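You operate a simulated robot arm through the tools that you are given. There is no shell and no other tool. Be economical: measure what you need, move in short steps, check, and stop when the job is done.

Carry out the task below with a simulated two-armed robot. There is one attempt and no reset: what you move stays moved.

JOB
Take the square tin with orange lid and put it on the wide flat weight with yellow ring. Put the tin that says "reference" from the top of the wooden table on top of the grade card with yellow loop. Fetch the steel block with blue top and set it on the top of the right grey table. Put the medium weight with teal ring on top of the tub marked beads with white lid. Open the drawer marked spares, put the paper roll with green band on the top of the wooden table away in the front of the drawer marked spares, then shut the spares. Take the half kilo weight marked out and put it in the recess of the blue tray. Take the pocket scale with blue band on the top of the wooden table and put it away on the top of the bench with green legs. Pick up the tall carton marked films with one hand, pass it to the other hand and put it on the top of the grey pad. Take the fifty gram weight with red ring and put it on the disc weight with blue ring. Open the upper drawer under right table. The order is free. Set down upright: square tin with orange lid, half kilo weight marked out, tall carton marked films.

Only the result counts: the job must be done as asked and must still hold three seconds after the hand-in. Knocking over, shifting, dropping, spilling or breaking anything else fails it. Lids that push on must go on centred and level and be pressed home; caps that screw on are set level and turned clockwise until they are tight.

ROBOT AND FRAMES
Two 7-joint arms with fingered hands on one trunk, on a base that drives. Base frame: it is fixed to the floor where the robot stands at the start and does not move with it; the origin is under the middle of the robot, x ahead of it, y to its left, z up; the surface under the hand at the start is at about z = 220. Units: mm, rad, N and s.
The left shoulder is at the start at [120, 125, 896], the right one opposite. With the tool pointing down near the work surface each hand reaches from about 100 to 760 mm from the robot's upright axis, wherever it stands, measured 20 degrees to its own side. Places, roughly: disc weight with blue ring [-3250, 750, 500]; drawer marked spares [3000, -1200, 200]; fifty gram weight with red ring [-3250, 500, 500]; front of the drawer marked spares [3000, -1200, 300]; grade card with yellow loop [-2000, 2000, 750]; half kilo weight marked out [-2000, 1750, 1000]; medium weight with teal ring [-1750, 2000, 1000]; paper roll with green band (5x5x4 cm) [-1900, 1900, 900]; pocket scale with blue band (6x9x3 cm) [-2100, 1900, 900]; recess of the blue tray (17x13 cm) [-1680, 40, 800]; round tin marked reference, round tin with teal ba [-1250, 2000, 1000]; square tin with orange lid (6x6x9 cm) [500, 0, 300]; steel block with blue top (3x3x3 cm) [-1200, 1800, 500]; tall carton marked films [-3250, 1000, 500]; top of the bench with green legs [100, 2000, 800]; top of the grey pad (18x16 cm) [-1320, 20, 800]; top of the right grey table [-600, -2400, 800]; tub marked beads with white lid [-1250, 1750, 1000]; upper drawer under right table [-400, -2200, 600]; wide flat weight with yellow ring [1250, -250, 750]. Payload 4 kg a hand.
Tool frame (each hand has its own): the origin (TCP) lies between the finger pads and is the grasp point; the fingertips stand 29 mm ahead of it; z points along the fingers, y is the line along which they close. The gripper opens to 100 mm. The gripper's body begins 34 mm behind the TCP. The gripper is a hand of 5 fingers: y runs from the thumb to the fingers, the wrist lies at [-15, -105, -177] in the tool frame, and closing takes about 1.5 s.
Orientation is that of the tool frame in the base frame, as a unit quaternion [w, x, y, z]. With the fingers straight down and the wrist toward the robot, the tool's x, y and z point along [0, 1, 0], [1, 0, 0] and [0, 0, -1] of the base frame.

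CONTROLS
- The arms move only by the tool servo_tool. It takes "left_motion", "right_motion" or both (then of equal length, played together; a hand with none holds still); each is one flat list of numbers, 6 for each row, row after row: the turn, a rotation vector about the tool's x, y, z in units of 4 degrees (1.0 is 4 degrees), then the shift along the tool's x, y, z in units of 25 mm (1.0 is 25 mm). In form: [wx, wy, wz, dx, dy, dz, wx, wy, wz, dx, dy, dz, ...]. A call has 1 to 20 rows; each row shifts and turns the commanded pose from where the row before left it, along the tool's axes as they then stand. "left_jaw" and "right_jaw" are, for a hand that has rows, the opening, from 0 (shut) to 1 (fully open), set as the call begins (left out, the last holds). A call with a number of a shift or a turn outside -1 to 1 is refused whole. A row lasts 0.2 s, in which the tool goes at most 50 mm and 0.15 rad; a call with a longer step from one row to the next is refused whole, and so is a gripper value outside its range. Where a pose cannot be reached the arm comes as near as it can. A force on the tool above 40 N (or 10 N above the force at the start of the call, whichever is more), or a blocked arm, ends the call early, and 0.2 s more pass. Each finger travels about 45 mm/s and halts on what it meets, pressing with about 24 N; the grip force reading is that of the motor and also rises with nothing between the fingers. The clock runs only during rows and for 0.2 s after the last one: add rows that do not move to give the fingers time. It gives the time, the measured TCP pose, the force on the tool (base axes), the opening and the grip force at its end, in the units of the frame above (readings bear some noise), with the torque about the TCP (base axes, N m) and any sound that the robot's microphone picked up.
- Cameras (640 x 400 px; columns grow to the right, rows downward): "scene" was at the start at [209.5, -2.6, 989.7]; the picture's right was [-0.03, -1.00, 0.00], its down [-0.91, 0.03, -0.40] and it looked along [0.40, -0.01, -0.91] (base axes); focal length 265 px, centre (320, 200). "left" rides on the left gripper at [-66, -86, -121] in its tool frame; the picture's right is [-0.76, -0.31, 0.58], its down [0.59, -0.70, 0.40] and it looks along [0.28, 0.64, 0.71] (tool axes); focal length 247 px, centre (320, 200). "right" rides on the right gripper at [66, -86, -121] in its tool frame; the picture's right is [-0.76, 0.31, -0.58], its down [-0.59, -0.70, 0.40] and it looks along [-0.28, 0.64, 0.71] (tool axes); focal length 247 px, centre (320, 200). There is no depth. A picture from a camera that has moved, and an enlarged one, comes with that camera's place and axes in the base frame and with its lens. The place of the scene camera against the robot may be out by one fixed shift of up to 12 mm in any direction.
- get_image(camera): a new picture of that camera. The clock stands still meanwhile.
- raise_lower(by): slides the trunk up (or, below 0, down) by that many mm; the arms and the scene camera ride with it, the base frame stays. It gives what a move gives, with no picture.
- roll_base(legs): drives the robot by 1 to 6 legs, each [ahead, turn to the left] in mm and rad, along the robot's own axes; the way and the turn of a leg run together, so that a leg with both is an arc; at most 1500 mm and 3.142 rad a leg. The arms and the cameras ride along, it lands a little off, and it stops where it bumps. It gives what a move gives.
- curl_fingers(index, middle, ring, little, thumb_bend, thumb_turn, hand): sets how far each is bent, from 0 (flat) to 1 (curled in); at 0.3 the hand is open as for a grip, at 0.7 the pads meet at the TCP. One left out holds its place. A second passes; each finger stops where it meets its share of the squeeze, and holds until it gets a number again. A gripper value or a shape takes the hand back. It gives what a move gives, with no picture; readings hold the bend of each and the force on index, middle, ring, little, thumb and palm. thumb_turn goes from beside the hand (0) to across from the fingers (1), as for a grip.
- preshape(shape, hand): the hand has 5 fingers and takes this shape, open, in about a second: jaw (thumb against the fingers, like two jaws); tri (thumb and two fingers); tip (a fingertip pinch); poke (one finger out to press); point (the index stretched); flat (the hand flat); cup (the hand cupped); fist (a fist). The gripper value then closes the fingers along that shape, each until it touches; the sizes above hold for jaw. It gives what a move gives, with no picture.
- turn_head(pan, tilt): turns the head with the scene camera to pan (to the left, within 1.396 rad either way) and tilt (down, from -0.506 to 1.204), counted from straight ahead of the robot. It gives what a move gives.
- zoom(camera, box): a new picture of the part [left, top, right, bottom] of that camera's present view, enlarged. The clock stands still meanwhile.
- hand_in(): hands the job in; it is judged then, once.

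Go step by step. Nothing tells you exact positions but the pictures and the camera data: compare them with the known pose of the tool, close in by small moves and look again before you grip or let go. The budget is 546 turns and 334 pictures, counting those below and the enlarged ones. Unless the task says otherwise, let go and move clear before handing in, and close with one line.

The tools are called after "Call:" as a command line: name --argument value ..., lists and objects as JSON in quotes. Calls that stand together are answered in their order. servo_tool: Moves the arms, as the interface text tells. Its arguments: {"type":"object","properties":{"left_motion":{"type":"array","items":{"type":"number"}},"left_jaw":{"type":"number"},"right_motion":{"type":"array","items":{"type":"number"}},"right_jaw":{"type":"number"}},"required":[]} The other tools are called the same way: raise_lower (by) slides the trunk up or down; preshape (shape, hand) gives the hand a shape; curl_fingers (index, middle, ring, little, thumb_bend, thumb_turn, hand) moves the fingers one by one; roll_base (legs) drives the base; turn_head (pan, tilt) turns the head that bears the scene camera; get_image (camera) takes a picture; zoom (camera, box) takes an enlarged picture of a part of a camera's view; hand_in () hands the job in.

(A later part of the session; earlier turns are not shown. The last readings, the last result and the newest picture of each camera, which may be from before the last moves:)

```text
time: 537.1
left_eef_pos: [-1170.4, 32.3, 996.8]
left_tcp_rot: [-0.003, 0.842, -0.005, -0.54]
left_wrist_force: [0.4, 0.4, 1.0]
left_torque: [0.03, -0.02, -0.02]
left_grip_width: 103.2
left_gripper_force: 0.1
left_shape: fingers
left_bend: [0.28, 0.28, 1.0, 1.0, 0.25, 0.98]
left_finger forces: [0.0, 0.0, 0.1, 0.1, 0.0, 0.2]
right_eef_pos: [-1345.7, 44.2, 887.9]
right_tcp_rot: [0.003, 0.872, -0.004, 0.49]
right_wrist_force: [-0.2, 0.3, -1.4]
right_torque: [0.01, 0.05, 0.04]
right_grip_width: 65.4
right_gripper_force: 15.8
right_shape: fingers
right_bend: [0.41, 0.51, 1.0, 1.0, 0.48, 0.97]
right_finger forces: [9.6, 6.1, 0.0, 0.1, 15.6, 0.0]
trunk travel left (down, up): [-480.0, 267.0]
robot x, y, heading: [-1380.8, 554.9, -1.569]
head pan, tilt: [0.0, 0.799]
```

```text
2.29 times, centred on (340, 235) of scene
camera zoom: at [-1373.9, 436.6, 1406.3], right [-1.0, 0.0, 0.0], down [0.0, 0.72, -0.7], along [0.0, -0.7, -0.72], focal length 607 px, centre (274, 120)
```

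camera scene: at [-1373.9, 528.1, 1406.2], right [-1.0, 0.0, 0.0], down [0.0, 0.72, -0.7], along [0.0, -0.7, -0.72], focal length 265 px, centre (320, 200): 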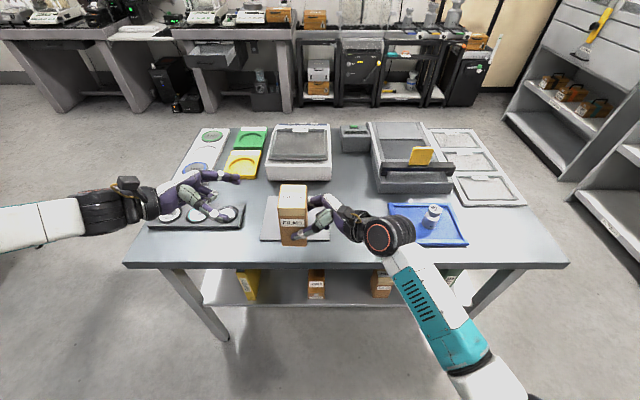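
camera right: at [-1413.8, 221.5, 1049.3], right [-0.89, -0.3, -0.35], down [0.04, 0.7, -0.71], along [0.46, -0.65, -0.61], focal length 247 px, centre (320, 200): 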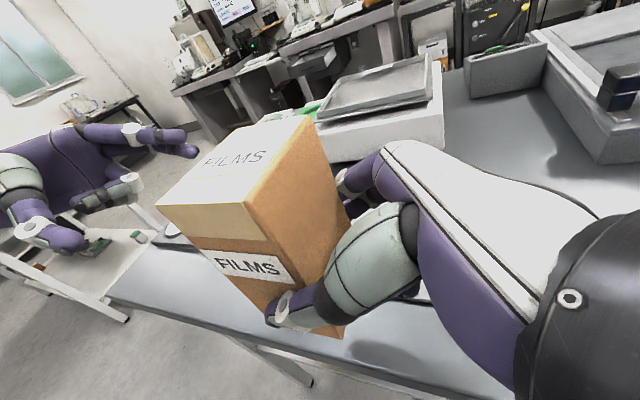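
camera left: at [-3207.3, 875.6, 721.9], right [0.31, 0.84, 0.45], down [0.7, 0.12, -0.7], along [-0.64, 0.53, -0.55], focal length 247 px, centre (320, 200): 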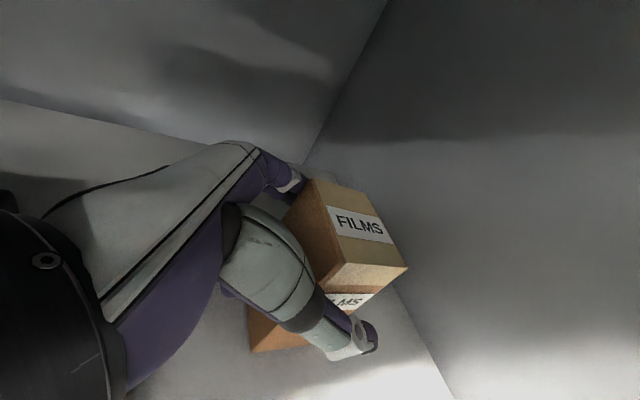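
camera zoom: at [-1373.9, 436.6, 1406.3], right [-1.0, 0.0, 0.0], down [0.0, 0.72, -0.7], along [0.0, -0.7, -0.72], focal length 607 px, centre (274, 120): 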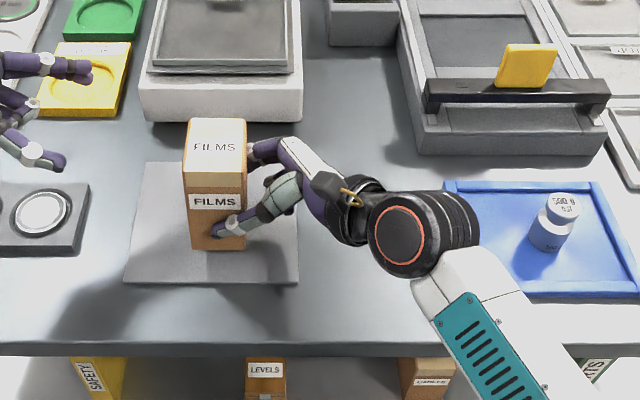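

Carton is above the pad; shifting 15 mm forward and lowering to contact.

Call:
servo_tool --right_motion '[0, 0, 0, 0, 0.5, 0, 0, 0, 0, -0.3, 0, 0.18, 0, 0, 0, 0, 0, 0]'

Call:
servo_tool --right_motion '[0, 0, 0, -0.15, 0, 0.09, 0, 0, 0, -0.15, 0, 0.09, 0, 0, 0, 0, 0, 0]'

Call:
servo_tool --right_motion '[0, 0, 0, -0.1, 0, 0.06, 0, 0, 0, 0, 0, 0]'

Call:
zoom --camera "right" --box '[120, 100, 440, 380]'

```text
time: 537.9
left_eef_pos: [-1170.1, 33.5, 997.5]
left_tcp_rot: [-0.003, 0.841, -0.006, -0.54]
left_wrist_force: [0.0, -0.1, -0.3]
left_torque: [-0.01, 0.01, -0.02]
left_grip_width: 102.9
left_gripper_force: 0.0
left_shape: fingers
left_bend: [0.28, 0.28, 1.0, 1.0, 0.25, 0.98]
left_finger forces: [0.0, 0.0, 0.1, 0.1, 0.1, 0.0]
right_eef_pos: [-1346.0, 31.8, 879.7]
right_tcp_rot: [0.004, 0.871, -0.004, 0.491]
right_wrist_force: [0.0, 0.3, -0.7]
right_torque: [0.02, 0.04, 0.0]
right_grip_width: 65.4
right_gripper_force: 16.0
right_shape: fingers
right_bend: [0.41, 0.51, 1.0, 1.0, 0.48, 0.97]
right_finger forces: [9.6, 6.0, 0.0, 0.0, 15.7, 0.1]
trunk travel left (down, up): [-480.0, 267.0]
robot x, y, heading: [-1380.7, 557.2, -1.569]
head pan, tilt: [0.0, 0.799]
```

```text
time: 538.7
left_eef_pos: [-1171.1, 33.4, 997.1]
left_tcp_rot: [-0.003, 0.842, -0.005, -0.54]
left_wrist_force: [0.4, 0.4, 0.3]
left_torque: [-0.02, -0.02, -0.03]
left_grip_width: 103.1
left_gripper_force: 0.0
left_shape: fingers
left_bend: [0.28, 0.28, 1.0, 1.0, 0.25, 0.98]
left_finger forces: [0.0, 0.0, 0.1, 0.0, 0.0, 0.0]
right_eef_pos: [-1346.1, 30.1, 870.8]
right_tcp_rot: [0.003, 0.871, -0.004, 0.491]
right_wrist_force: [-0.4, 0.5, -2.5]
right_torque: [0.01, 0.02, 0.01]
right_grip_width: 65.3
right_gripper_force: 16.2
right_shape: fingers
right_bend: [0.41, 0.51, 1.0, 1.0, 0.48, 0.97]
right_finger forces: [9.7, 6.1, 0.0, 0.0, 15.7, 0.0]
trunk travel left (down, up): [-480.0, 267.0]
robot x, y, heading: [-1377.6, 552.8, -1.572]
head pan, tilt: [0.0, 0.799]
```

```text
time: 539.3
left_eef_pos: [-1170.4, 32.3, 997.3]
left_tcp_rot: [-0.002, 0.842, -0.005, -0.54]
left_wrist_force: [0.7, -0.1, 0.1]
left_torque: [0.0, 0.0, -0.02]
left_grip_width: 102.9
left_gripper_force: 0.0
left_shape: fingers
left_bend: [0.28, 0.28, 1.0, 1.0, 0.25, 0.98]
left_finger forces: [0.1, 0.0, 0.1, 0.1, 0.1, 0.1]
right_eef_pos: [-1345.3, 31.0, 868.4]
right_tcp_rot: [0.003, 0.872, -0.004, 0.49]
right_wrist_force: [0.0, -0.1, -1.6]
right_torque: [0.01, 0.0, 0.04]
right_grip_width: 65.3
right_gripper_force: 15.7
right_shape: fingers
right_bend: [0.41, 0.51, 1.0, 1.0, 0.48, 0.97]
right_finger forces: [9.6, 6.1, 0.1, 0.0, 15.7, 0.0]
trunk travel left (down, up): [-480.0, 267.0]
robot x, y, heading: [-1379.3, 550.4, -1.574]
head pan, tilt: [0.0, 0.799]
```

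```text
1.43 times, centred on (280, 240) of right
camera zoom: at [-1413.8, 116.9, 985.0], right [-0.89, -0.3, -0.35], down [0.04, 0.7, -0.71], along [0.46, -0.65, -0.61], focal length 353 px, centre (377, 143)
```

zoom: 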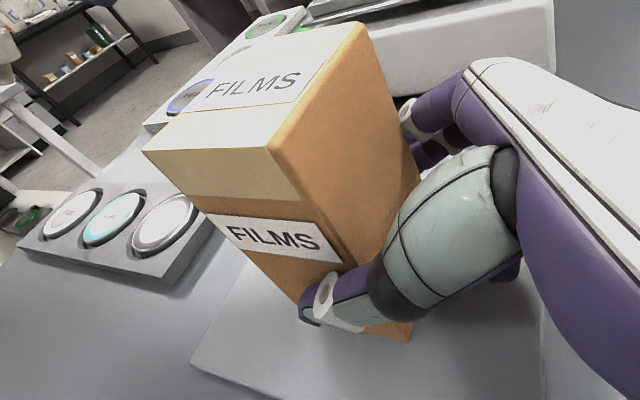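

Call:
servo_tool --right_motion '[0, 0, 0, -0.12, 0, 0.07, 0, 0, 0, 0, 0, 0]'

Call:
servo_tool --right_motion '[0, 0, 0, -0.1, 0, 0.06, 0, 0, 0, 0, 0, 0]'

Call:
servo_tool --right_motion '[0, 0, 0, -0.1, 0, 0.06, 0, 0, 0, 0, 0, 0]'

```text
time: 539.9
left_eef_pos: [-1169.6, 33.5, 997.0]
left_tcp_rot: [-0.003, 0.841, -0.005, -0.54]
left_wrist_force: [-0.2, -0.4, -0.2]
left_torque: [0.01, 0.0, 0.01]
left_grip_width: 102.9
left_gripper_force: 0.0
left_shape: fingers
left_bend: [0.28, 0.28, 1.0, 1.0, 0.25, 0.98]
left_finger forces: [0.0, 0.0, 0.0, 0.0, 0.0, 0.0]
right_eef_pos: [-1346.0, 30.8, 864.3]
right_tcp_rot: [0.004, 0.871, -0.005, 0.492]
right_wrist_force: [-0.3, 0.5, 0.7]
right_torque: [-0.07, 0.05, -0.02]
right_grip_width: 65.4
right_gripper_force: 16.0
right_shape: fingers
right_bend: [0.41, 0.51, 1.0, 1.0, 0.48, 0.96]
right_finger forces: [9.3, 6.2, 0.0, 0.0, 16.0, 0.0]
trunk travel left (down, up): [-480.0, 267.0]
robot x, y, heading: [-1378.6, 552.8, -1.567]
head pan, tilt: [0.0, 0.799]
```

```text
time: 540.5
left_eef_pos: [-1171.3, 34.1, 998.3]
left_tcp_rot: [-0.002, 0.842, -0.006, -0.54]
left_wrist_force: [0.3, -0.9, -0.6]
left_torque: [-0.02, -0.02, 0.01]
left_grip_width: 103.0
left_gripper_force: 0.0
left_shape: fingers
left_bend: [0.28, 0.28, 1.0, 1.0, 0.25, 0.98]
left_finger forces: [0.1, 0.1, 0.0, 0.0, 0.0, 0.0]
right_eef_pos: [-1346.2, 31.8, 863.9]
right_tcp_rot: [0.005, 0.87, -0.004, 0.492]
right_wrist_force: [1.0, 2.5, 9.9]
right_torque: [-0.23, 0.01, -0.05]
right_grip_width: 65.5
right_gripper_force: 15.9
right_shape: fingers
right_bend: [0.41, 0.51, 1.0, 1.0, 0.48, 0.96]
right_finger forces: [8.4, 6.7, 0.1, 0.0, 17.2, 0.0]
trunk travel left (down, up): [-480.0, 267.0]
robot x, y, heading: [-1382.7, 556.9, -1.572]
head pan, tilt: [0.0, 0.799]
```

```text
time: 541.1
left_eef_pos: [-1170.1, 34.9, 997.4]
left_tcp_rot: [-0.003, 0.842, -0.006, -0.54]
left_wrist_force: [0.8, 0.0, 0.1]
left_torque: [-0.02, 0.0, -0.03]
left_grip_width: 102.8
left_gripper_force: 0.0
left_shape: fingers
left_bend: [0.28, 0.28, 1.0, 1.0, 0.25, 0.98]
left_finger forces: [0.1, 0.0, 0.0, 0.0, 0.0, 0.0]
right_eef_pos: [-1345.5, 31.7, 860.4]
right_tcp_rot: [0.005, 0.871, -0.003, 0.491]
right_wrist_force: [0.1, 3.0, 19.2]
right_torque: [-0.25, -0.08, 0.01]
right_grip_width: 65.0
right_gripper_force: 15.5
right_shape: fingers
right_bend: [0.41, 0.51, 1.0, 1.0, 0.48, 0.95]
right_finger forces: [8.0, 7.0, 0.0, 0.0, 17.3, 0.0]
trunk travel left (down, up): [-480.0, 267.0]
robot x, y, heading: [-1376.3, 552.8, -1.571]
head pan, tilt: [0.0, 0.799]
```

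Contact. Easing up slightly, releasing, and withdrawing along the fingers.

Call:
servo_tool --right_motion '[0, 0, 0, 0.07, 0, -0.04, 0, 0, 0, 0, 0, 0]'

Call:
curl_fingers --hand "right" --index 0.28 --middle 0.28 --thumb_bend 0.25

Call:
zoom --camera "right" --box '[120, 100, 440, 380]'

```text
time: 541.7
left_eef_pos: [-1169.4, 34.9, 996.5]
left_tcp_rot: [-0.002, 0.842, -0.006, -0.54]
left_wrist_force: [-0.1, 0.6, -0.3]
left_torque: [0.0, -0.05, 0.01]
left_grip_width: 103.2
left_gripper_force: 0.0
left_shape: fingers
left_bend: [0.28, 0.28, 1.0, 1.0, 0.25, 0.98]
left_finger forces: [0.1, 0.0, 0.0, 0.0, 0.0, 0.0]
right_eef_pos: [-1346.1, 31.9, 861.5]
right_tcp_rot: [0.004, 0.871, -0.004, 0.491]
right_wrist_force: [1.7, 1.2, 16.0]
right_torque: [-0.24, -0.03, 0.01]
right_grip_width: 64.9
right_gripper_force: 16.7
right_shape: fingers
right_bend: [0.41, 0.51, 1.0, 1.0, 0.48, 0.95]
right_finger forces: [8.8, 7.4, 0.0, 0.0, 16.5, 0.0]
trunk travel left (down, up): [-480.0, 267.0]
robot x, y, heading: [-1378.1, 552.3, -1.572]
head pan, tilt: [0.0, 0.799]
```

```text
time: 542.7
left_eef_pos: [-1170.1, 33.7, 997.5]
left_tcp_rot: [-0.004, 0.842, -0.005, -0.54]
left_wrist_force: [1.3, 0.7, 0.3]
left_torque: [-0.02, 0.0, 0.03]
left_grip_width: 103.0
left_gripper_force: 0.1
left_shape: fingers
left_bend: [0.28, 0.28, 1.0, 1.0, 0.25, 0.98]
left_finger forces: [0.0, 0.0, 0.0, 0.0, 0.0, 0.0]
right_eef_pos: [-1345.8, 31.6, 860.2]
right_tcp_rot: [0.002, 0.871, -0.004, 0.491]
right_wrist_force: [0.2, 0.5, 0.2]
right_torque: [-0.03, 0.01, 0.02]
right_grip_width: 103.2
right_gripper_force: 0.1
right_shape: fingers
right_bend: [0.28, 0.28, 1.0, 1.0, 0.25, 0.98]
right_finger forces: [0.0, 0.0, 0.1, 0.0, 0.0, 0.1]
trunk travel left (down, up): [-480.0, 267.0]
robot x, y, heading: [-1377.3, 551.4, -1.573]
head pan, tilt: [0.0, 0.799]
```

```text
1.43 times, centred on (280, 240) of right
camera zoom: at [-1413.9, 117.3, 977.6], right [-0.89, -0.3, -0.35], down [0.04, 0.7, -0.71], along [0.46, -0.65, -0.61], focal length 353 px, centre (377, 143)
```

zoom: 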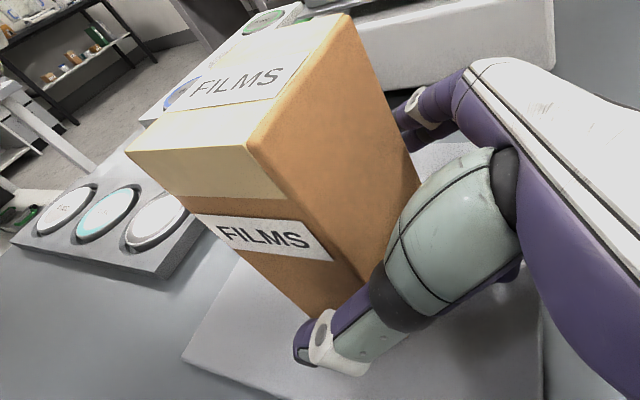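

Call:
servo_tool --right_motion '[0, 0, 0, 0, 0, -0.4, 0, 0, 0, 0, 0, -0.7, 0, 0, 0, 0, 0, -0.8, 0, 0, 0, 0, 0, -0.8, 0, 0, 0, 0, 0, -0.8, 0, 0, 0, 0.5, 0, -0.5, 0, 0, 0, 0.6, 0, 0]'

Call:
roll_base --legs '[[-300, 0]]'

Call:
get_image --camera "scene"

```text
time: 544.3
left_eef_pos: [-1170.5, 33.7, 996.2]
left_tcp_rot: [-0.003, 0.841, -0.005, -0.541]
left_wrist_force: [0.7, 1.1, -0.4]
left_torque: [0.03, 0.0, 0.01]
left_grip_width: 103.2
left_gripper_force: 0.2
left_shape: fingers
left_bend: [0.28, 0.28, 1.0, 1.0, 0.25, 0.98]
left_finger forces: [0.0, 0.0, 0.1, 0.0, 0.0, 0.1]
right_eef_pos: [-1416.4, 32.4, 935.3]
right_tcp_rot: [0.004, 0.872, -0.005, 0.49]
right_wrist_force: [0.6, 0.5, -0.3]
right_torque: [-0.04, 0.01, 0.02]
right_grip_width: 102.9
right_gripper_force: 0.1
right_shape: fingers
right_bend: [0.28, 0.28, 1.0, 1.0, 0.25, 0.98]
right_finger forces: [0.0, 0.0, 0.0, 0.0, 0.1, 0.0]
trunk travel left (down, up): [-480.0, 267.0]
robot x, y, heading: [-1380.5, 555.8, -1.568]
head pan, tilt: [0.0, 0.799]
```

```text
time: 546.4
left_eef_pos: [-1169.0, 333.2, 997.7]
left_tcp_rot: [0.0, 0.841, -0.005, -0.541]
left_wrist_force: [0.1, 0.1, 0.3]
left_torque: [0.01, 0.0, 0.0]
left_grip_width: 103.2
left_gripper_force: 0.0
left_shape: fingers
left_bend: [0.28, 0.28, 1.0, 1.0, 0.25, 0.98]
left_finger forces: [0.0, 0.0, 0.0, 0.0, 0.1, 0.1]
right_eef_pos: [-1416.2, 331.1, 936.3]
right_tcp_rot: [0.004, 0.871, -0.002, 0.492]
right_wrist_force: [-0.2, 0.9, -0.1]
right_torque: [0.0, 0.03, 0.0]
right_grip_width: 102.9
right_gripper_force: 0.1
right_shape: fingers
right_bend: [0.28, 0.28, 1.0, 1.0, 0.25, 0.98]
right_finger forces: [0.1, 0.0, 0.0, 0.1, 0.0, 0.1]
trunk travel left (down, up): [-480.0, 267.0]
robot x, y, heading: [-1380.0, 849.5, -1.57]
head pan, tilt: [0.0, 0.799]
```

```text
101 pictures are left
camera scene: at [-1374.1, 736.8, 1406.4], right [-1.0, 0.0, 0.0], down [0.0, 0.72, -0.7], along [0.0, -0.7, -0.72], focal length 265 px, centre (320, 200)
```

scene: 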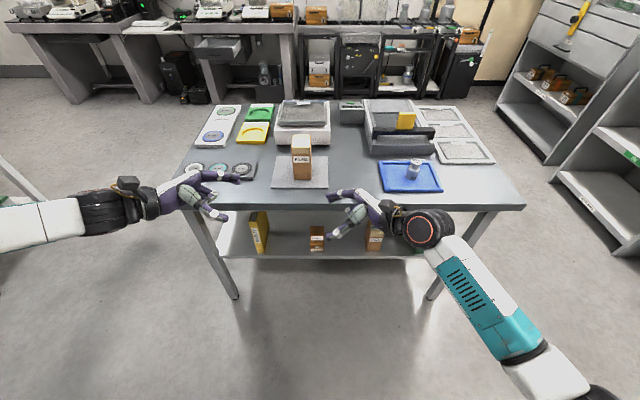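

Carton and 500 g both stand properly. Next the scale and paper roll: returning both hands to their normal orientation here.

Call:
servo_tool --right_motion '[0, -1, 0, 0, 0, 0, 0, -1, 0, 0, 0, 0, 0, -1, 0, 0, 0, 0, 0, -1, 0, 0, 0, 0, 0, -1, 0, 0, 0, 0, 0, -1, 0, 0, 0, 0, 0, -1, 0, 0, 0, 0, 0, -1, 0, 0, 0, 0, 0, -1, 0, 0, 0, 0, 0, -1, 0, 0, 0, 0, 0, -1, 0, 0, 0, 0, 0, -1, 0, 0, 0, 0, 0, -1, 0, 0, 0, 0, 0, -1, 0, 0, 0, 0, 0, -0.7, 0, 0, 0, 0, 0, 0, 0, 0, 0, 0]' --left_motion '[0, 1, 0, 0, 0, 0, 0, 1, 0, 0, 0, 0, 0, 1, 0, 0, 0, 0, 0, 1, 0, 0, 0, 0, 0, 1, 0, 0, 0, 0, 0, 1, 0, 0, 0, 0, 0, 1, 0, 0, 0, 0, 0, 1, 0, 0, 0, 0, 0, 1, 0, 0, 0, 0, 0, 1, 0, 0, 0, 0, 0, 1, 0, 0, 0, 0, 0, 1, 0, 0, 0, 0, 0, 1, 0, 0, 0, 0, 0, 1, 0, 0, 0, 0, 0, 1, 0, 0, 0, 0, 0, 1, 0, 0, 0, 0]' --right_jaw 1 --left_jaw 1

```text
time: 549.8
left_eef_pos: [-1169.6, 332.3, 996.7]
left_tcp_rot: [0.0, 1.0, -0.004, -0.011]
left_wrist_force: [-0.9, -0.2, 0.2]
left_torque: [-0.02, -0.03, -0.01]
left_grip_width: 99.8
left_gripper_force: 0.0
left_shape: jaw
left_bend: [0.3, 0.3, 0.3, 0.3, 0.3, 0.98]
left_finger forces: [0.0, 0.0, 0.0, 0.0, 0.1, 0.1]
right_eef_pos: [-1416.5, 330.4, 936.0]
right_tcp_rot: [0.001, 1.0, -0.004, -0.001]
right_wrist_force: [0.3, -0.2, -0.4]
right_torque: [-0.02, -0.01, 0.02]
right_grip_width: 100.2
right_gripper_force: 0.2
right_shape: jaw
right_bend: [0.3, 0.3, 0.3, 0.3, 0.3, 0.98]
right_finger forces: [0.0, 0.1, 0.1, 0.0, 0.0, 0.0]
trunk travel left (down, up): [-480.0, 267.0]
robot x, y, heading: [-1378.9, 850.4, -1.567]
head pan, tilt: [0.0, 0.799]
```

Call:
servo_tool --right_motion '[0, 0, 0, -0.47, 0, -0.55, 0, 0, 0, -0.47, 0, -0.55, 0, 0, 0, -0.47, 0, -0.55, 0, 0, 0, -0.47, 0, -0.55, 0, 0, 0, -0.47, 0, -0.55, 0, 0, 0, -0.47, 0, -0.55, 0, 0, 0, -0.47, 0, -0.55, 0, 0, 0, -0.47, 0, -0.55, 0, 0, 0, 0, 0, 0, 0, 0, 0, 0, 0, 0, 0, 0, 0, 0, 0, 0, 0, 0, 0, 0, 0, 0, 0, 0, 0, 0, 0, 0, 0, 0, 0, 0, 0, 0, 0, 0, 0, 0, 0, 0, 0, 0, 0, 0, 0, 0, 0, 0, 0, 0, 0, 0, 0, 0, 0, 0, 0, 0, 0, 0, 0, 0, 0, 0, 0, 0, 0, 0, 0, 0]' --left_motion '[0, 0, 1, 0, 0, -0.3, 0, 0, 1, 0, 0, -0.3, 0, 0, 1, 0, 0, -0.3, 0, 0, 1, 0, 0, -0.3, 0, 0, 1, 0, 0, -0.3, 0, 0, 1, 0, 0, -0.3, 0, 0, 1, 0, 0, -0.3, 0, 0, 1, 0, 0, -0.3, 0, 0, 1, 0, 0, 0, 0, 0, 1, 0, 0, 0, 0, 0, 1, 0, 0, 0, 0, 0, 1, 0, 0, 0, 0, 0, 1, 0, 0, 0, 0, 0, 1, 0, 0, 0, 0, 0, 1, 0, 0, 0, 0, 0, 1, 0, 0, 0, 0, 0, 1, 0, 0, 0, 0, 0, 1, 0, 0, 0, 0, 0, 1, 0, 0, 0, 0, 0, 1, 0, 0, 0]'

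Call:
servo_tool --left_motion '[0, 0, 0.9, 0, 0, 0, 0, 0, 0.9, 0, 0, 0, 0, 0.25, 0.5, 0, 0, 0]'

Call:
roll_base --legs '[[0, -1.574], [600, 0], [0, -1.571], [330, 0]]'

Call:
turn_head --pan 0.0 --tilt 0.75

Call:
get_image --camera "scene"

Call:
get_image --camera "left"

```text
time: 554.0
left_eef_pos: [-1167.8, 333.1, 1056.9]
left_tcp_rot: [0.006, 0.763, -0.647, -0.008]
left_wrist_force: [0.2, 0.2, 0.2]
left_torque: [-0.01, 0.01, 0.01]
left_grip_width: 100.0
left_gripper_force: 0.1
left_shape: jaw
left_bend: [0.3, 0.3, 0.3, 0.3, 0.3, 0.98]
left_finger forces: [0.0, 0.0, 0.0, 0.1, 0.0, 0.0]
right_eef_pos: [-1510.9, 332.2, 1048.3]
right_tcp_rot: [0.001, 1.0, -0.005, 0.0]
right_wrist_force: [0.6, 1.3, 0.4]
right_torque: [-0.03, 0.01, 0.0]
right_grip_width: 99.9
right_gripper_force: 0.1
right_shape: jaw
right_bend: [0.3, 0.3, 0.3, 0.3, 0.3, 0.98]
right_finger forces: [0.0, 0.0, 0.0, 0.0, 0.1, 0.1]
trunk travel left (down, up): [-480.0, 267.0]
robot x, y, heading: [-1378.3, 851.2, -1.571]
head pan, tilt: [0.0, 0.799]
```

```text
time: 554.8
left_eef_pos: [-1167.4, 332.4, 1056.2]
left_tcp_rot: [0.015, 0.708, -0.706, -0.003]
left_wrist_force: [0.8, -0.1, -1.5]
left_torque: [0.02, -0.02, -0.04]
left_grip_width: 99.9
left_gripper_force: 0.1
left_shape: jaw
left_bend: [0.3, 0.3, 0.3, 0.3, 0.3, 0.98]
left_finger forces: [0.0, 0.1, 0.0, 0.0, 0.0, 0.0]
right_eef_pos: [-1511.3, 331.7, 1047.1]
right_tcp_rot: [0.001, 1.0, -0.005, 0.0]
right_wrist_force: [0.7, 0.1, 0.5]
right_torque: [-0.03, 0.04, 0.01]
right_grip_width: 99.9
right_gripper_force: 0.1
right_shape: jaw
right_bend: [0.3, 0.3, 0.3, 0.3, 0.3, 0.98]
right_finger forces: [0.1, 0.0, 0.0, 0.1, 0.0, 0.0]
trunk travel left (down, up): [-480.0, 267.0]
robot x, y, heading: [-1382.5, 851.2, -1.566]
head pan, tilt: [0.0, 0.799]
```

```text
time: 567.8
left_eef_pos: [-2192.4, 1702.2, 1056.7]
left_tcp_rot: [0.002, 0.703, 0.711, 0.015]
left_wrist_force: [-0.7, -0.2, -0.3]
left_torque: [0.01, 0.0, 0.03]
left_grip_width: 99.9
left_gripper_force: 0.1
left_shape: jaw
left_bend: [0.3, 0.3, 0.3, 0.3, 0.3, 0.98]
left_finger forces: [0.0, 0.0, 0.0, 0.0, 0.0, 0.1]
right_eef_pos: [-1848.5, 1704.7, 1047.9]
right_tcp_rot: [0.001, 0.003, 1.0, 0.001]
right_wrist_force: [0.4, 0.1, 0.0]
right_torque: [0.03, -0.01, -0.01]
right_grip_width: 100.1
right_gripper_force: 0.0
right_shape: jaw
right_bend: [0.3, 0.3, 0.3, 0.3, 0.3, 0.98]
right_finger forces: [0.1, 0.0, 0.0, 0.1, 0.1, 0.0]
trunk travel left (down, up): [-480.0, 267.0]
robot x, y, heading: [-1980.9, 1185.1, 1.58]
head pan, tilt: [0.0, 0.799]
```

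```text
time: 568.4
left_eef_pos: [-2191.3, 1701.7, 1056.8]
left_tcp_rot: [0.001, 0.704, 0.71, 0.015]
left_wrist_force: [-0.9, 0.2, 0.4]
left_torque: [0.0, 0.04, -0.03]
left_grip_width: 100.0
left_gripper_force: 0.0
left_shape: jaw
left_bend: [0.3, 0.3, 0.3, 0.3, 0.3, 0.98]
left_finger forces: [0.0, 0.0, 0.0, 0.0, 0.0, 0.0]
right_eef_pos: [-1847.6, 1704.9, 1046.3]
right_tcp_rot: [0.0, 0.003, 1.0, 0.001]
right_wrist_force: [0.2, 0.4, 0.6]
right_torque: [-0.02, 0.01, 0.02]
right_grip_width: 100.0
right_gripper_force: 0.1
right_shape: jaw
right_bend: [0.3, 0.3, 0.3, 0.3, 0.3, 0.98]
right_finger forces: [0.0, 0.0, 0.0, 0.0, 0.1, 0.1]
trunk travel left (down, up): [-480.0, 267.0]
robot x, y, heading: [-1976.9, 1186.1, 1.577]
head pan, tilt: [0.0, 0.75]
```

```text
100 pictures are left
camera scene: at [-1974.9, 1301.1, 1410.2], right [1.0, 0.01, 0.0], down [0.01, -0.68, -0.73], along [-0.01, 0.73, -0.68], focal length 265 px, centre (320, 200)
```

scene: 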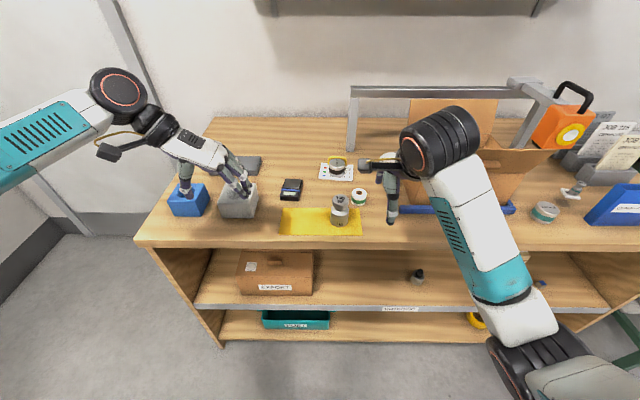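

```text
99 pictures are left
camera left: at [-2279.4, 1632.0, 1173.7], right [-0.29, -0.75, -0.6], down [-0.7, 0.59, -0.4], along [0.66, 0.3, -0.69], focal length 247 px, centre (320, 200)
```

left: 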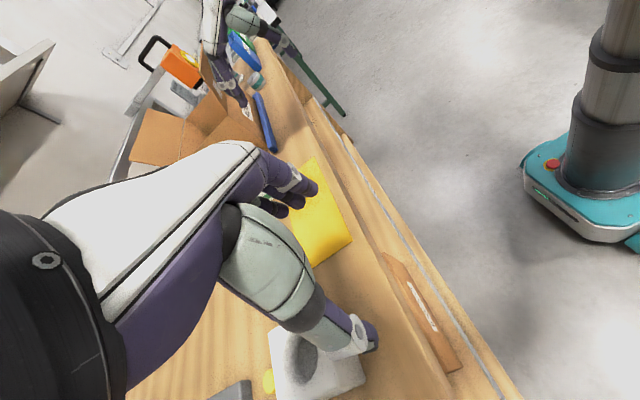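

Drive 125 mm closer and look with both hand cameras.

Call:
roll_base --legs '[[125, 0]]'

Call:
get_image --camera "right"

Call:
get_image --camera "left"

```text
time: 569.7
left_eef_pos: [-2193.0, 1827.2, 1057.2]
left_tcp_rot: [0.002, 0.704, 0.711, 0.014]
left_wrist_force: [0.7, 0.1, 0.3]
left_torque: [-0.04, 0.01, -0.05]
left_grip_width: 99.8
left_gripper_force: 0.0
left_shape: jaw
left_bend: [0.3, 0.3, 0.3, 0.3, 0.3, 0.98]
left_finger forces: [0.0, 0.0, 0.1, 0.0, 0.0, 0.0]
right_eef_pos: [-1849.9, 1829.8, 1046.7]
right_tcp_rot: [0.0, 0.003, 1.0, 0.001]
right_wrist_force: [-0.2, -0.1, -0.5]
right_torque: [-0.01, 0.0, 0.01]
right_grip_width: 100.2
right_gripper_force: 0.0
right_shape: jaw
right_bend: [0.3, 0.3, 0.3, 0.3, 0.3, 0.98]
right_finger forces: [0.0, 0.0, 0.0, 0.1, 0.0, 0.0]
trunk travel left (down, up): [-480.0, 267.0]
robot x, y, heading: [-1980.4, 1305.3, 1.58]
head pan, tilt: [0.0, 0.75]
```

```text
98 pictures are left
camera right: at [-1914.9, 1743.7, 1166.1], right [0.76, 0.3, 0.58], down [0.59, -0.71, -0.4], along [0.29, 0.64, -0.71], focal length 247 px, centre (320, 200)
```

right: 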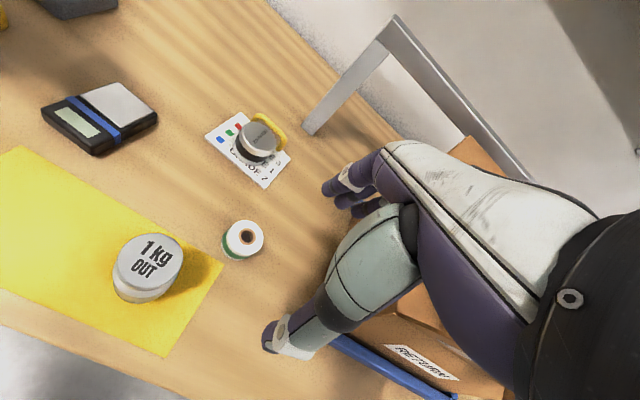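

```text
97 pictures are left
camera left: at [-2280.3, 1757.8, 1173.2], right [-0.29, -0.75, -0.6], down [-0.7, 0.59, -0.4], along [0.66, 0.3, -0.69], focal length 247 px, centre (320, 200)
```

left: 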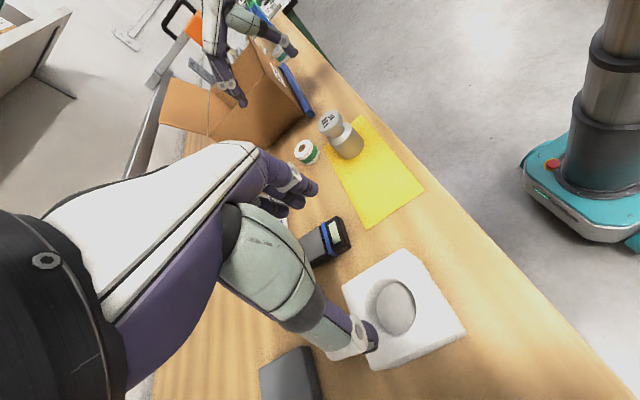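

Roll at (−1876, 1871). Moving the right hand over it and descending.

Call:
servo_tool --right_motion '[0, 0, 0, 0.52, 0.82, 0, 0, 0, 0, 0.52, 0.82, 0, 0, 0, 0, 0, 0, 0.9, 0, 0, 0, 0, 0, 0.9, 0, 0, 0, 0, 0, 0.9, 0, 0, 0, 0, 0, 0.9, 0, 0, 0, 0, 0, 0, 0, 0, 0, 0, 0, 0]' --right_jaw 0.8

Call:
zoom --camera "right" --box '[140, 140, 380, 340]'

```text
time: 571.5
left_eef_pos: [-2192.7, 1825.5, 1056.7]
left_tcp_rot: [0.002, 0.704, 0.71, 0.014]
left_wrist_force: [-1.3, -0.3, -0.9]
left_torque: [-0.05, 0.01, -0.03]
left_grip_width: 99.8
left_gripper_force: 0.0
left_shape: jaw
left_bend: [0.3, 0.3, 0.3, 0.3, 0.3, 0.98]
left_finger forces: [0.1, 0.1, 0.1, 0.1, 0.0, 0.0]
right_eef_pos: [-1875.3, 1869.9, 957.6]
right_tcp_rot: [0.0, 0.003, 1.0, 0.002]
right_wrist_force: [-0.3, -0.1, 0.4]
right_torque: [0.0, -0.01, 0.01]
right_grip_width: 80.1
right_gripper_force: 0.1
right_shape: jaw
right_bend: [0.37, 0.33, 0.25, 0.37, 0.3, 0.99]
right_finger forces: [0.1, 0.1, 0.0, 0.0, 0.0, 0.1]
trunk travel left (down, up): [-480.0, 267.0]
robot x, y, heading: [-1980.0, 1311.9, 1.583]
head pan, tilt: [0.0, 0.75]
```

```text
2.00 times, centred on (260, 240) of right
camera zoom: at [-1940.9, 1783.8, 1077.0], right [0.76, 0.3, 0.58], down [0.59, -0.71, -0.4], along [0.29, 0.64, -0.71], focal length 494 px, centre (440, 120)
```

zoom: 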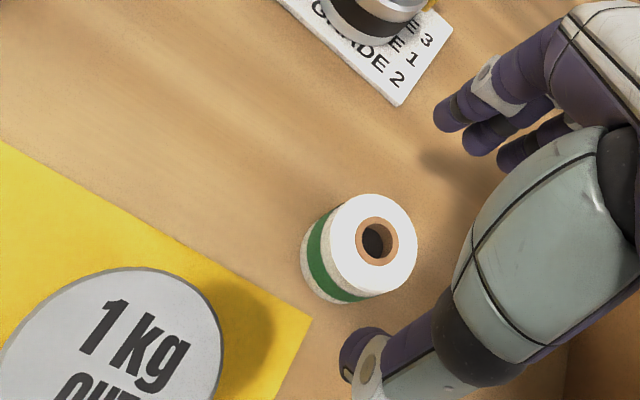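

Call:
servo_tool --right_motion '[0, 0, 0, 0, 0, 0.9, 0, 0, 0, 0, 0, 0.9, 0, 0, 0, 0, 0, 0.85, 0, 0, 0, 0, 0, 0]'

Call:
servo_tool --right_motion '[0, 0, 0, 0, 0, 0, 0, 0, 0, 0, 0, 0, 0, 0, 0, 0, 0, 0, 0, 0, 0, 0, 0, 0, 0, 0, 0, 0, 0, 0, 0, 0, 0, 0, 0, 0, 0, 0, 0, 0, 0, 0]' --right_jaw 0

Call:
zoom --camera "right" --box '[140, 140, 380, 340]'

```text
time: 572.5
left_eef_pos: [-2192.0, 1826.0, 1057.0]
left_tcp_rot: [0.001, 0.704, 0.71, 0.015]
left_wrist_force: [-0.1, 0.3, 0.1]
left_torque: [0.02, 0.0, -0.03]
left_grip_width: 100.1
left_gripper_force: 0.0
left_shape: jaw
left_bend: [0.3, 0.3, 0.3, 0.3, 0.3, 0.98]
left_finger forces: [0.0, 0.0, 0.1, 0.0, 0.0, 0.0]
right_eef_pos: [-1874.2, 1869.1, 891.3]
right_tcp_rot: [0.0, 0.002, 1.0, 0.001]
right_wrist_force: [-0.5, -0.7, 0.1]
right_torque: [0.0, 0.03, 0.02]
right_grip_width: 80.5
right_gripper_force: 0.2
right_shape: jaw
right_bend: [0.37, 0.33, 0.25, 0.37, 0.3, 0.99]
right_finger forces: [0.0, 0.1, 0.0, 0.0, 0.1, 0.0]
trunk travel left (down, up): [-480.0, 267.0]
robot x, y, heading: [-1980.5, 1307.7, 1.584]
head pan, tilt: [0.0, 0.75]
```

```text
time: 574.1
left_eef_pos: [-2192.9, 1826.6, 1057.1]
left_tcp_rot: [0.002, 0.705, 0.709, 0.015]
left_wrist_force: [0.6, -0.2, -1.0]
left_torque: [-0.01, 0.0, -0.04]
left_grip_width: 100.0
left_gripper_force: 0.0
left_shape: jaw
left_bend: [0.3, 0.3, 0.3, 0.3, 0.3, 0.98]
left_finger forces: [0.0, 0.0, 0.0, 0.1, 0.1, 0.0]
right_eef_pos: [-1875.2, 1869.9, 891.2]
right_tcp_rot: [0.0, 0.002, 1.0, 0.001]
right_wrist_force: [-0.5, -0.7, 0.0]
right_torque: [0.02, 0.0, -0.01]
right_grip_width: 34.4
right_gripper_force: 24.0
right_shape: jaw
right_bend: [0.47, 0.49, 0.74, 0.55, 0.42, 1.0]
right_finger forces: [12.7, 7.7, 0.0, 0.0, 20.5, 0.0]
trunk travel left (down, up): [-480.0, 267.0]
robot x, y, heading: [-1982.8, 1303.6, 1.582]
head pan, tilt: [0.0, 0.75]
```

```text
2.00 times, centred on (260, 240) of right
camera zoom: at [-1940.7, 1784.0, 1010.4], right [0.76, 0.3, 0.58], down [0.59, -0.71, -0.4], along [0.29, 0.64, -0.71], focal length 494 px, centre (440, 120)
```

zoom: 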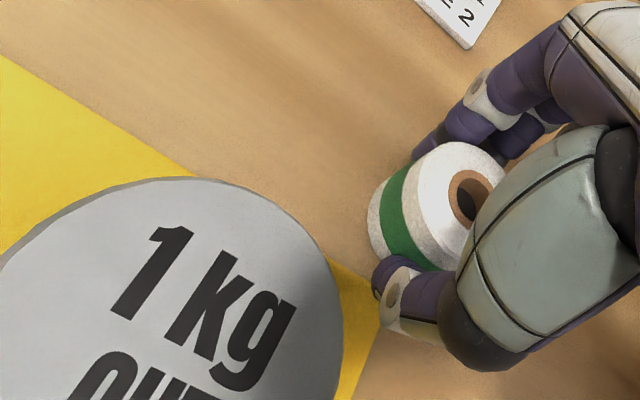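

Roll gripped. Lifting it while moving the left hand toward the pocket scale.

Call:
servo_tool --right_motion '[0, 0, 0, 0, 0, -0.4, 0, 0, 0, 0, 0, -0.9, 0, 0, 0, 0, 0, -0.9, 0, 0, 0, 0, 0, -0.9, 0, 0, 0, 0, 0, -0.9, 0, 0, 0, 0, 0, -0.9, 0, 0, 0, 0, 0, -0.9, 0, 0, 0, 0, 0, 0]' --left_motion '[0, 0, 0, 0.78, 0.8, 0, 0, 0, 0, 0.78, 0.8, 0, 0, 0, 0, 0.78, 0.8, 0, 0, 0, 0, 0.78, 0.8, 0, 0, 0, 0, 0, 0, 0, 0, 0, 0, 0, 0, 0, 0, 0, 0, 0, 0, 0, 0, 0, 0, 0, 0, 0]'

Call:
get_image --camera "left"

Call:
get_image --camera "scene"

```text
time: 575.9
left_eef_pos: [-2112.6, 1905.1, 1060.2]
left_tcp_rot: [0.002, 0.704, 0.71, 0.014]
left_wrist_force: [0.3, 0.7, 0.0]
left_torque: [0.03, -0.01, -0.03]
left_grip_width: 100.1
left_gripper_force: 0.0
left_shape: jaw
left_bend: [0.3, 0.3, 0.3, 0.3, 0.3, 0.98]
left_finger forces: [0.0, 0.1, 0.1, 0.0, 0.0, 0.1]
right_eef_pos: [-1874.9, 1870.0, 1035.5]
right_tcp_rot: [0.0, 0.003, 1.0, 0.002]
right_wrist_force: [-1.5, 0.1, -1.2]
right_torque: [0.01, 0.02, 0.0]
right_grip_width: 34.3
right_gripper_force: 23.7
right_shape: jaw
right_bend: [0.47, 0.49, 0.74, 0.55, 0.42, 1.0]
right_finger forces: [12.8, 7.7, 0.0, 0.0, 20.4, 0.0]
trunk travel left (down, up): [-480.0, 267.0]
robot x, y, heading: [-1980.8, 1305.9, 1.578]
head pan, tilt: [0.0, 0.75]
```

```text
94 pictures are left
camera left: at [-2200.9, 1835.4, 1176.9], right [-0.29, -0.75, -0.6], down [-0.7, 0.59, -0.4], along [0.66, 0.3, -0.69], focal length 247 px, centre (320, 200)
```

left: 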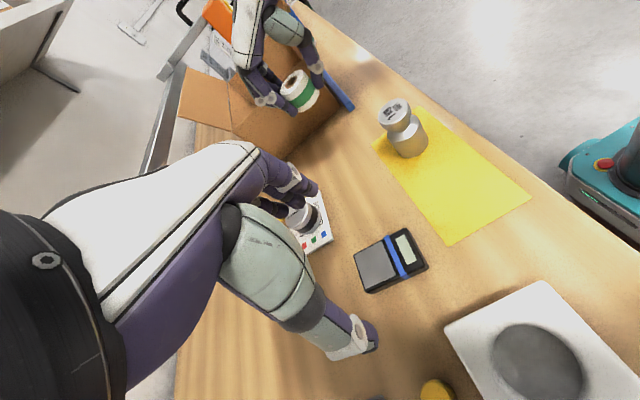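

```text
93 pictures are left
camera scene: at [-1975.8, 1425.7, 1410.2], right [1.0, 0.01, 0.0], down [0.01, -0.68, -0.73], along [-0.01, 0.73, -0.68], focal length 265 px, centre (320, 200)
```

scene: 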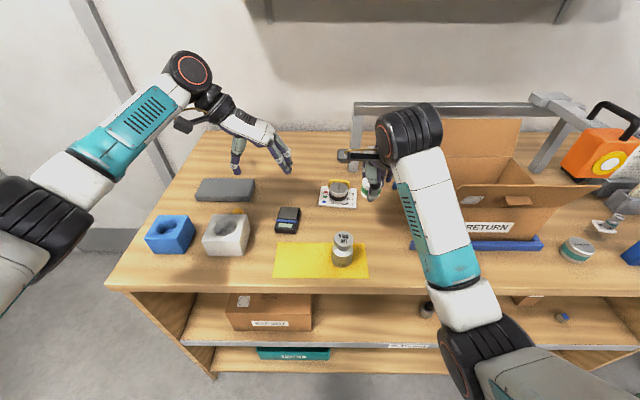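

Scale at (−2078, 1904), rotated ~7°. Aligning the left hand and descending.

Call:
servo_tool --left_motion '[0, 0, 0.9, 0, 0.7, 0, 0, 0, 0.85, 0, 0.7, 0, 0, 0, 0, 0, 0, 0.9, 0, 0, 0, 0, 0, 0.9, 0, 0, 0, 0, 0, 0.9, 0, 0, 0, 0, 0, 0.9, 0, 0, 0, 0, 0, 0]' --left_jaw 0.85

Call:
zoom --camera "left" --box '[240, 150, 480, 350]'

```text
time: 577.5
left_eef_pos: [-2075.9, 1905.8, 971.7]
left_tcp_rot: [0.001, 0.746, 0.665, 0.015]
left_wrist_force: [0.2, -0.1, 0.1]
left_torque: [0.0, 0.03, -0.01]
left_grip_width: 85.2
left_gripper_force: 0.0
left_shape: jaw
left_bend: [0.35, 0.32, 0.25, 0.35, 0.3, 0.98]
left_finger forces: [0.0, 0.0, 0.0, 0.0, 0.1, 0.0]
right_eef_pos: [-1874.9, 1869.8, 1035.8]
right_tcp_rot: [0.0, 0.002, 1.0, 0.0]
right_wrist_force: [0.3, -0.1, -1.6]
right_torque: [0.0, 0.02, -0.02]
right_grip_width: 34.3
right_gripper_force: 24.6
right_shape: jaw
right_bend: [0.47, 0.49, 0.74, 0.55, 0.42, 1.0]
right_finger forces: [12.8, 7.7, 0.1, 0.0, 20.4, 0.1]
trunk travel left (down, up): [-480.0, 267.0]
robot x, y, heading: [-1975.3, 1309.8, 1.581]
head pan, tilt: [0.0, 0.75]
```

```text
2.00 times, centred on (360, 250) of left
camera zoom: at [-2171.3, 1847.2, 1087.6], right [-0.38, -0.71, -0.6], down [-0.62, 0.67, -0.4], along [0.69, 0.22, -0.69], focal length 494 px, centre (240, 100)
```

zoom: 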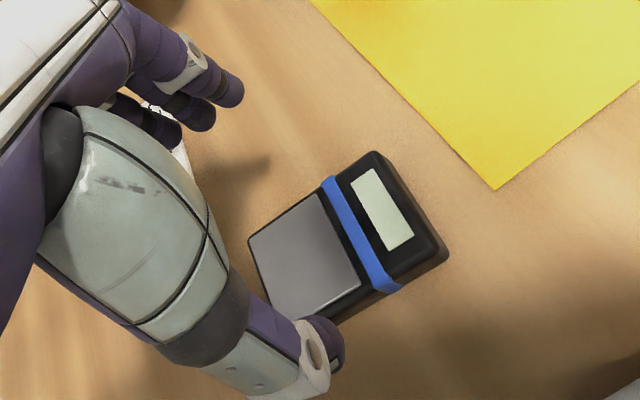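

Call:
servo_tool --left_motion '[0, 0, 0, -0.1, -0.16, 0.8, 0, 0, 0, 0, 0, 0.9, 0, 0, 0, 0, 0, 0.9, 0, 0, 0, 0, 0, 0.6, 0, 0, 0, 0, 0, 0]'

Call:
zoom --camera "left" --box '[240, 150, 480, 350]'

```text
time: 578.7
left_eef_pos: [-2078.2, 1905.1, 890.9]
left_tcp_rot: [0.0, 0.747, 0.665, 0.015]
left_wrist_force: [-0.2, -0.1, 1.1]
left_torque: [-0.02, 0.04, 0.02]
left_grip_width: 85.3
left_gripper_force: 0.1
left_shape: jaw
left_bend: [0.35, 0.32, 0.25, 0.35, 0.3, 0.98]
left_finger forces: [0.0, 0.0, 0.0, 0.0, 0.9, 0.0]
right_eef_pos: [-1875.0, 1868.9, 1034.9]
right_tcp_rot: [0.0, 0.002, 1.0, 0.001]
right_wrist_force: [-0.6, -0.8, 0.3]
right_torque: [0.03, 0.0, -0.03]
right_grip_width: 34.3
right_gripper_force: 24.3
right_shape: jaw
right_bend: [0.47, 0.49, 0.74, 0.55, 0.42, 1.0]
right_finger forces: [12.8, 7.7, 0.1, 0.1, 20.4, 0.1]
trunk travel left (down, up): [-480.0, 267.0]
robot x, y, heading: [-1984.7, 1302.9, 1.578]
head pan, tilt: [0.0, 0.75]
```

```text
2.00 times, centred on (360, 250) of left
camera zoom: at [-2173.2, 1846.4, 1007.4], right [-0.38, -0.71, -0.6], down [-0.62, 0.67, -0.4], along [0.69, 0.22, -0.69], focal length 494 px, centre (240, 100)
```

zoom: 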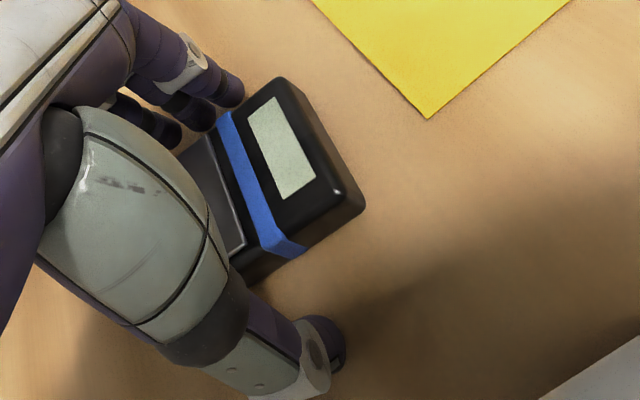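

Call:
servo_tool --left_motion '[0, 0, 0, 0, 0, -0.1, 0, 0, 0, 0, 0, 0, 0, 0, 0, 0, 0, 0, 0, 0, 0, 0, 0, 0, 0, 0, 0, 0, 0, 0, 0, 0, 0, 0, 0, 0, 0, 0, 0, 0, 0, 0, 0, 0, 0, 0, 0, 0]' --left_jaw 0

Call:
zoom --camera "left" --box '[240, 150, 480, 350]'

```text
time: 580.5
left_eef_pos: [-2078.2, 1905.1, 894.5]
left_tcp_rot: [0.001, 0.746, 0.666, 0.014]
left_wrist_force: [-0.2, 0.7, -0.7]
left_torque: [0.03, 0.03, -0.02]
left_grip_width: 50.5
left_gripper_force: 23.6
left_shape: jaw
left_bend: [0.63, 0.59, 0.73, 0.66, 0.31, 0.98]
left_finger forces: [12.2, 6.5, 2.7, 0.0, 21.4, 0.1]
right_eef_pos: [-1875.4, 1869.7, 1035.8]
right_tcp_rot: [0.001, 0.002, 1.0, 0.0]
right_wrist_force: [0.5, 0.4, -0.7]
right_torque: [0.0, -0.01, -0.01]
right_grip_width: 34.4
right_gripper_force: 24.1
right_shape: jaw
right_bend: [0.47, 0.49, 0.74, 0.55, 0.42, 1.0]
right_finger forces: [12.9, 7.6, 0.0, 0.1, 20.4, 0.0]
trunk travel left (down, up): [-480.0, 267.0]
robot x, y, heading: [-1980.0, 1308.7, 1.584]
head pan, tilt: [0.0, 0.75]
```

```text
2.00 times, centred on (360, 250) of left
camera zoom: at [-2173.4, 1846.5, 1010.1], right [-0.38, -0.71, -0.6], down [-0.62, 0.67, -0.4], along [0.69, 0.22, -0.69], focal length 494 px, centre (240, 100)
```

zoom: 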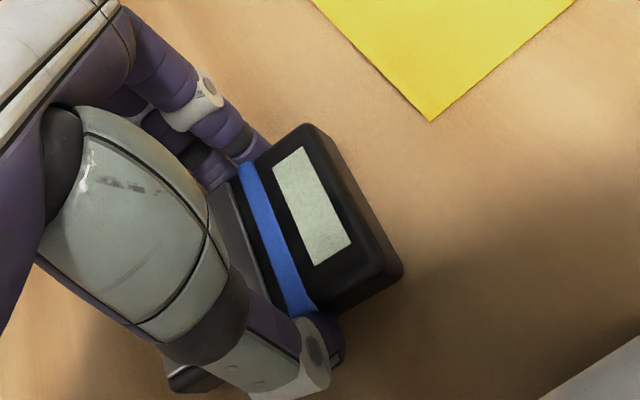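

Scale gripped. Lifting it and carrying both items toward the green-legged bench.

Call:
servo_tool --left_motion '[0, 0, 0, 0, 0, -0.4, 0, 0, 0, 0, 0, -0.8, 0, 0, 0, 0, 0, -0.9, 0, 0, 0, 0, 0, -0.9, 0, 0, 0, 0, 0, -0.9, 0, 0, 0, 0, 0, -0.9, 0, 0, 0, 0, 0, -0.9, 0, 0, 0, 0, 0, 0]'

Call:
roll_base --legs '[[-380, 0], [0, -1.578], [950, 0], [900, 0], [0, 1.571]]'

Call:
turn_head --pan 0.0 --tilt 0.5

Call:
get_image --camera "scene"

Call:
get_image --camera "left"

```text
time: 582.3
left_eef_pos: [-2082.9, 1902.2, 1036.3]
left_tcp_rot: [0.0, 0.747, 0.665, 0.015]
left_wrist_force: [0.5, 0.0, -1.4]
left_torque: [-0.04, -0.05, 0.02]
left_grip_width: 50.8
left_gripper_force: 23.8
left_shape: jaw
left_bend: [0.63, 0.59, 0.73, 0.66, 0.31, 0.98]
left_finger forces: [12.6, 6.3, 2.7, 0.0, 21.6, 0.0]
right_eef_pos: [-1875.9, 1869.7, 1034.9]
right_tcp_rot: [0.0, 0.003, 1.0, 0.001]
right_wrist_force: [0.6, 1.5, 0.1]
right_torque: [-0.01, 0.0, -0.01]
right_grip_width: 34.6
right_gripper_force: 23.9
right_shape: jaw
right_bend: [0.47, 0.49, 0.74, 0.55, 0.42, 1.0]
right_finger forces: [12.8, 7.7, 0.0, 0.1, 20.4, 0.1]
trunk travel left (down, up): [-480.0, 267.0]
robot x, y, heading: [-1979.4, 1304.0, 1.578]
head pan, tilt: [0.0, 0.75]
```

```text
time: 601.5
left_eef_pos: [-215.5, 1508.7, 1035.9]
left_tcp_rot: [0.001, 0.752, 0.659, 0.015]
left_wrist_force: [0.3, -0.2, -2.2]
left_torque: [-0.03, 0.01, 0.0]
left_grip_width: 50.5
left_gripper_force: 24.2
left_shape: jaw
left_bend: [0.63, 0.59, 0.73, 0.66, 0.32, 0.98]
left_finger forces: [12.4, 6.2, 2.6, 0.0, 21.4, 0.0]
right_eef_pos: [-10.0, 1472.9, 1036.3]
right_tcp_rot: [0.001, 0.011, 1.0, 0.001]
right_wrist_force: [-0.4, 0.6, 0.0]
right_torque: [0.0, 0.01, 0.01]
right_grip_width: 34.1
right_gripper_force: 23.9
right_shape: jaw
right_bend: [0.47, 0.49, 0.74, 0.55, 0.42, 1.0]
right_finger forces: [12.1, 7.5, 0.0, 0.0, 19.7, 0.1]
trunk travel left (down, up): [-480.0, 267.0]
robot x, y, heading: [-124.7, 912.4, 1.553]
head pan, tilt: [0.0, 0.75]
```

```text
time: 602.2
left_eef_pos: [-216.1, 1508.1, 1036.4]
left_tcp_rot: [0.002, 0.752, 0.659, 0.015]
left_wrist_force: [0.9, 0.4, -2.0]
left_torque: [-0.02, -0.02, 0.0]
left_grip_width: 50.5
left_gripper_force: 24.0
left_shape: jaw
left_bend: [0.63, 0.59, 0.73, 0.66, 0.32, 0.98]
left_finger forces: [12.5, 6.3, 2.6, 0.1, 21.3, 0.0]
right_eef_pos: [-9.7, 1471.6, 1035.9]
right_tcp_rot: [0.0, 0.013, 1.0, 0.002]
right_wrist_force: [-0.1, 1.1, -0.6]
right_torque: [-0.06, -0.02, 0.02]
right_grip_width: 34.0
right_gripper_force: 24.2
right_shape: jaw
right_bend: [0.47, 0.49, 0.74, 0.55, 0.42, 1.0]
right_finger forces: [12.2, 7.5, 0.0, 0.0, 19.7, 0.0]
trunk travel left (down, up): [-480.0, 267.0]
robot x, y, heading: [-123.4, 910.1, 1.553]
head pan, tilt: [0.0, 0.499]
```

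```text
89 pictures are left
camera scene: at [-118.6, 1038.1, 1432.1], right [1.0, -0.01, 0.0], down [0.0, -0.48, -0.88], along [0.01, 0.88, -0.48], focal length 265 px, centre (320, 200)
```

scene: 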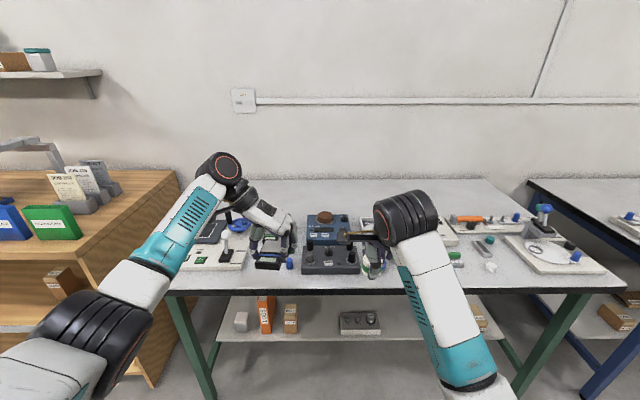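

```text
88 pictures are left
camera left: at [-312.0, 1451.8, 1152.6], right [-0.39, -0.7, -0.6], down [-0.61, 0.68, -0.4], along [0.69, 0.21, -0.69], focal length 247 px, centre (320, 200)
```

left: 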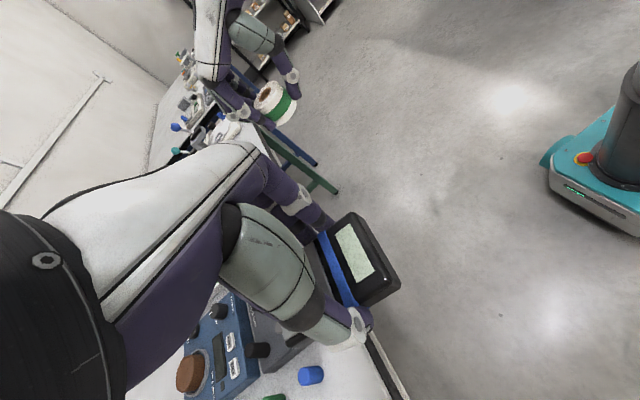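

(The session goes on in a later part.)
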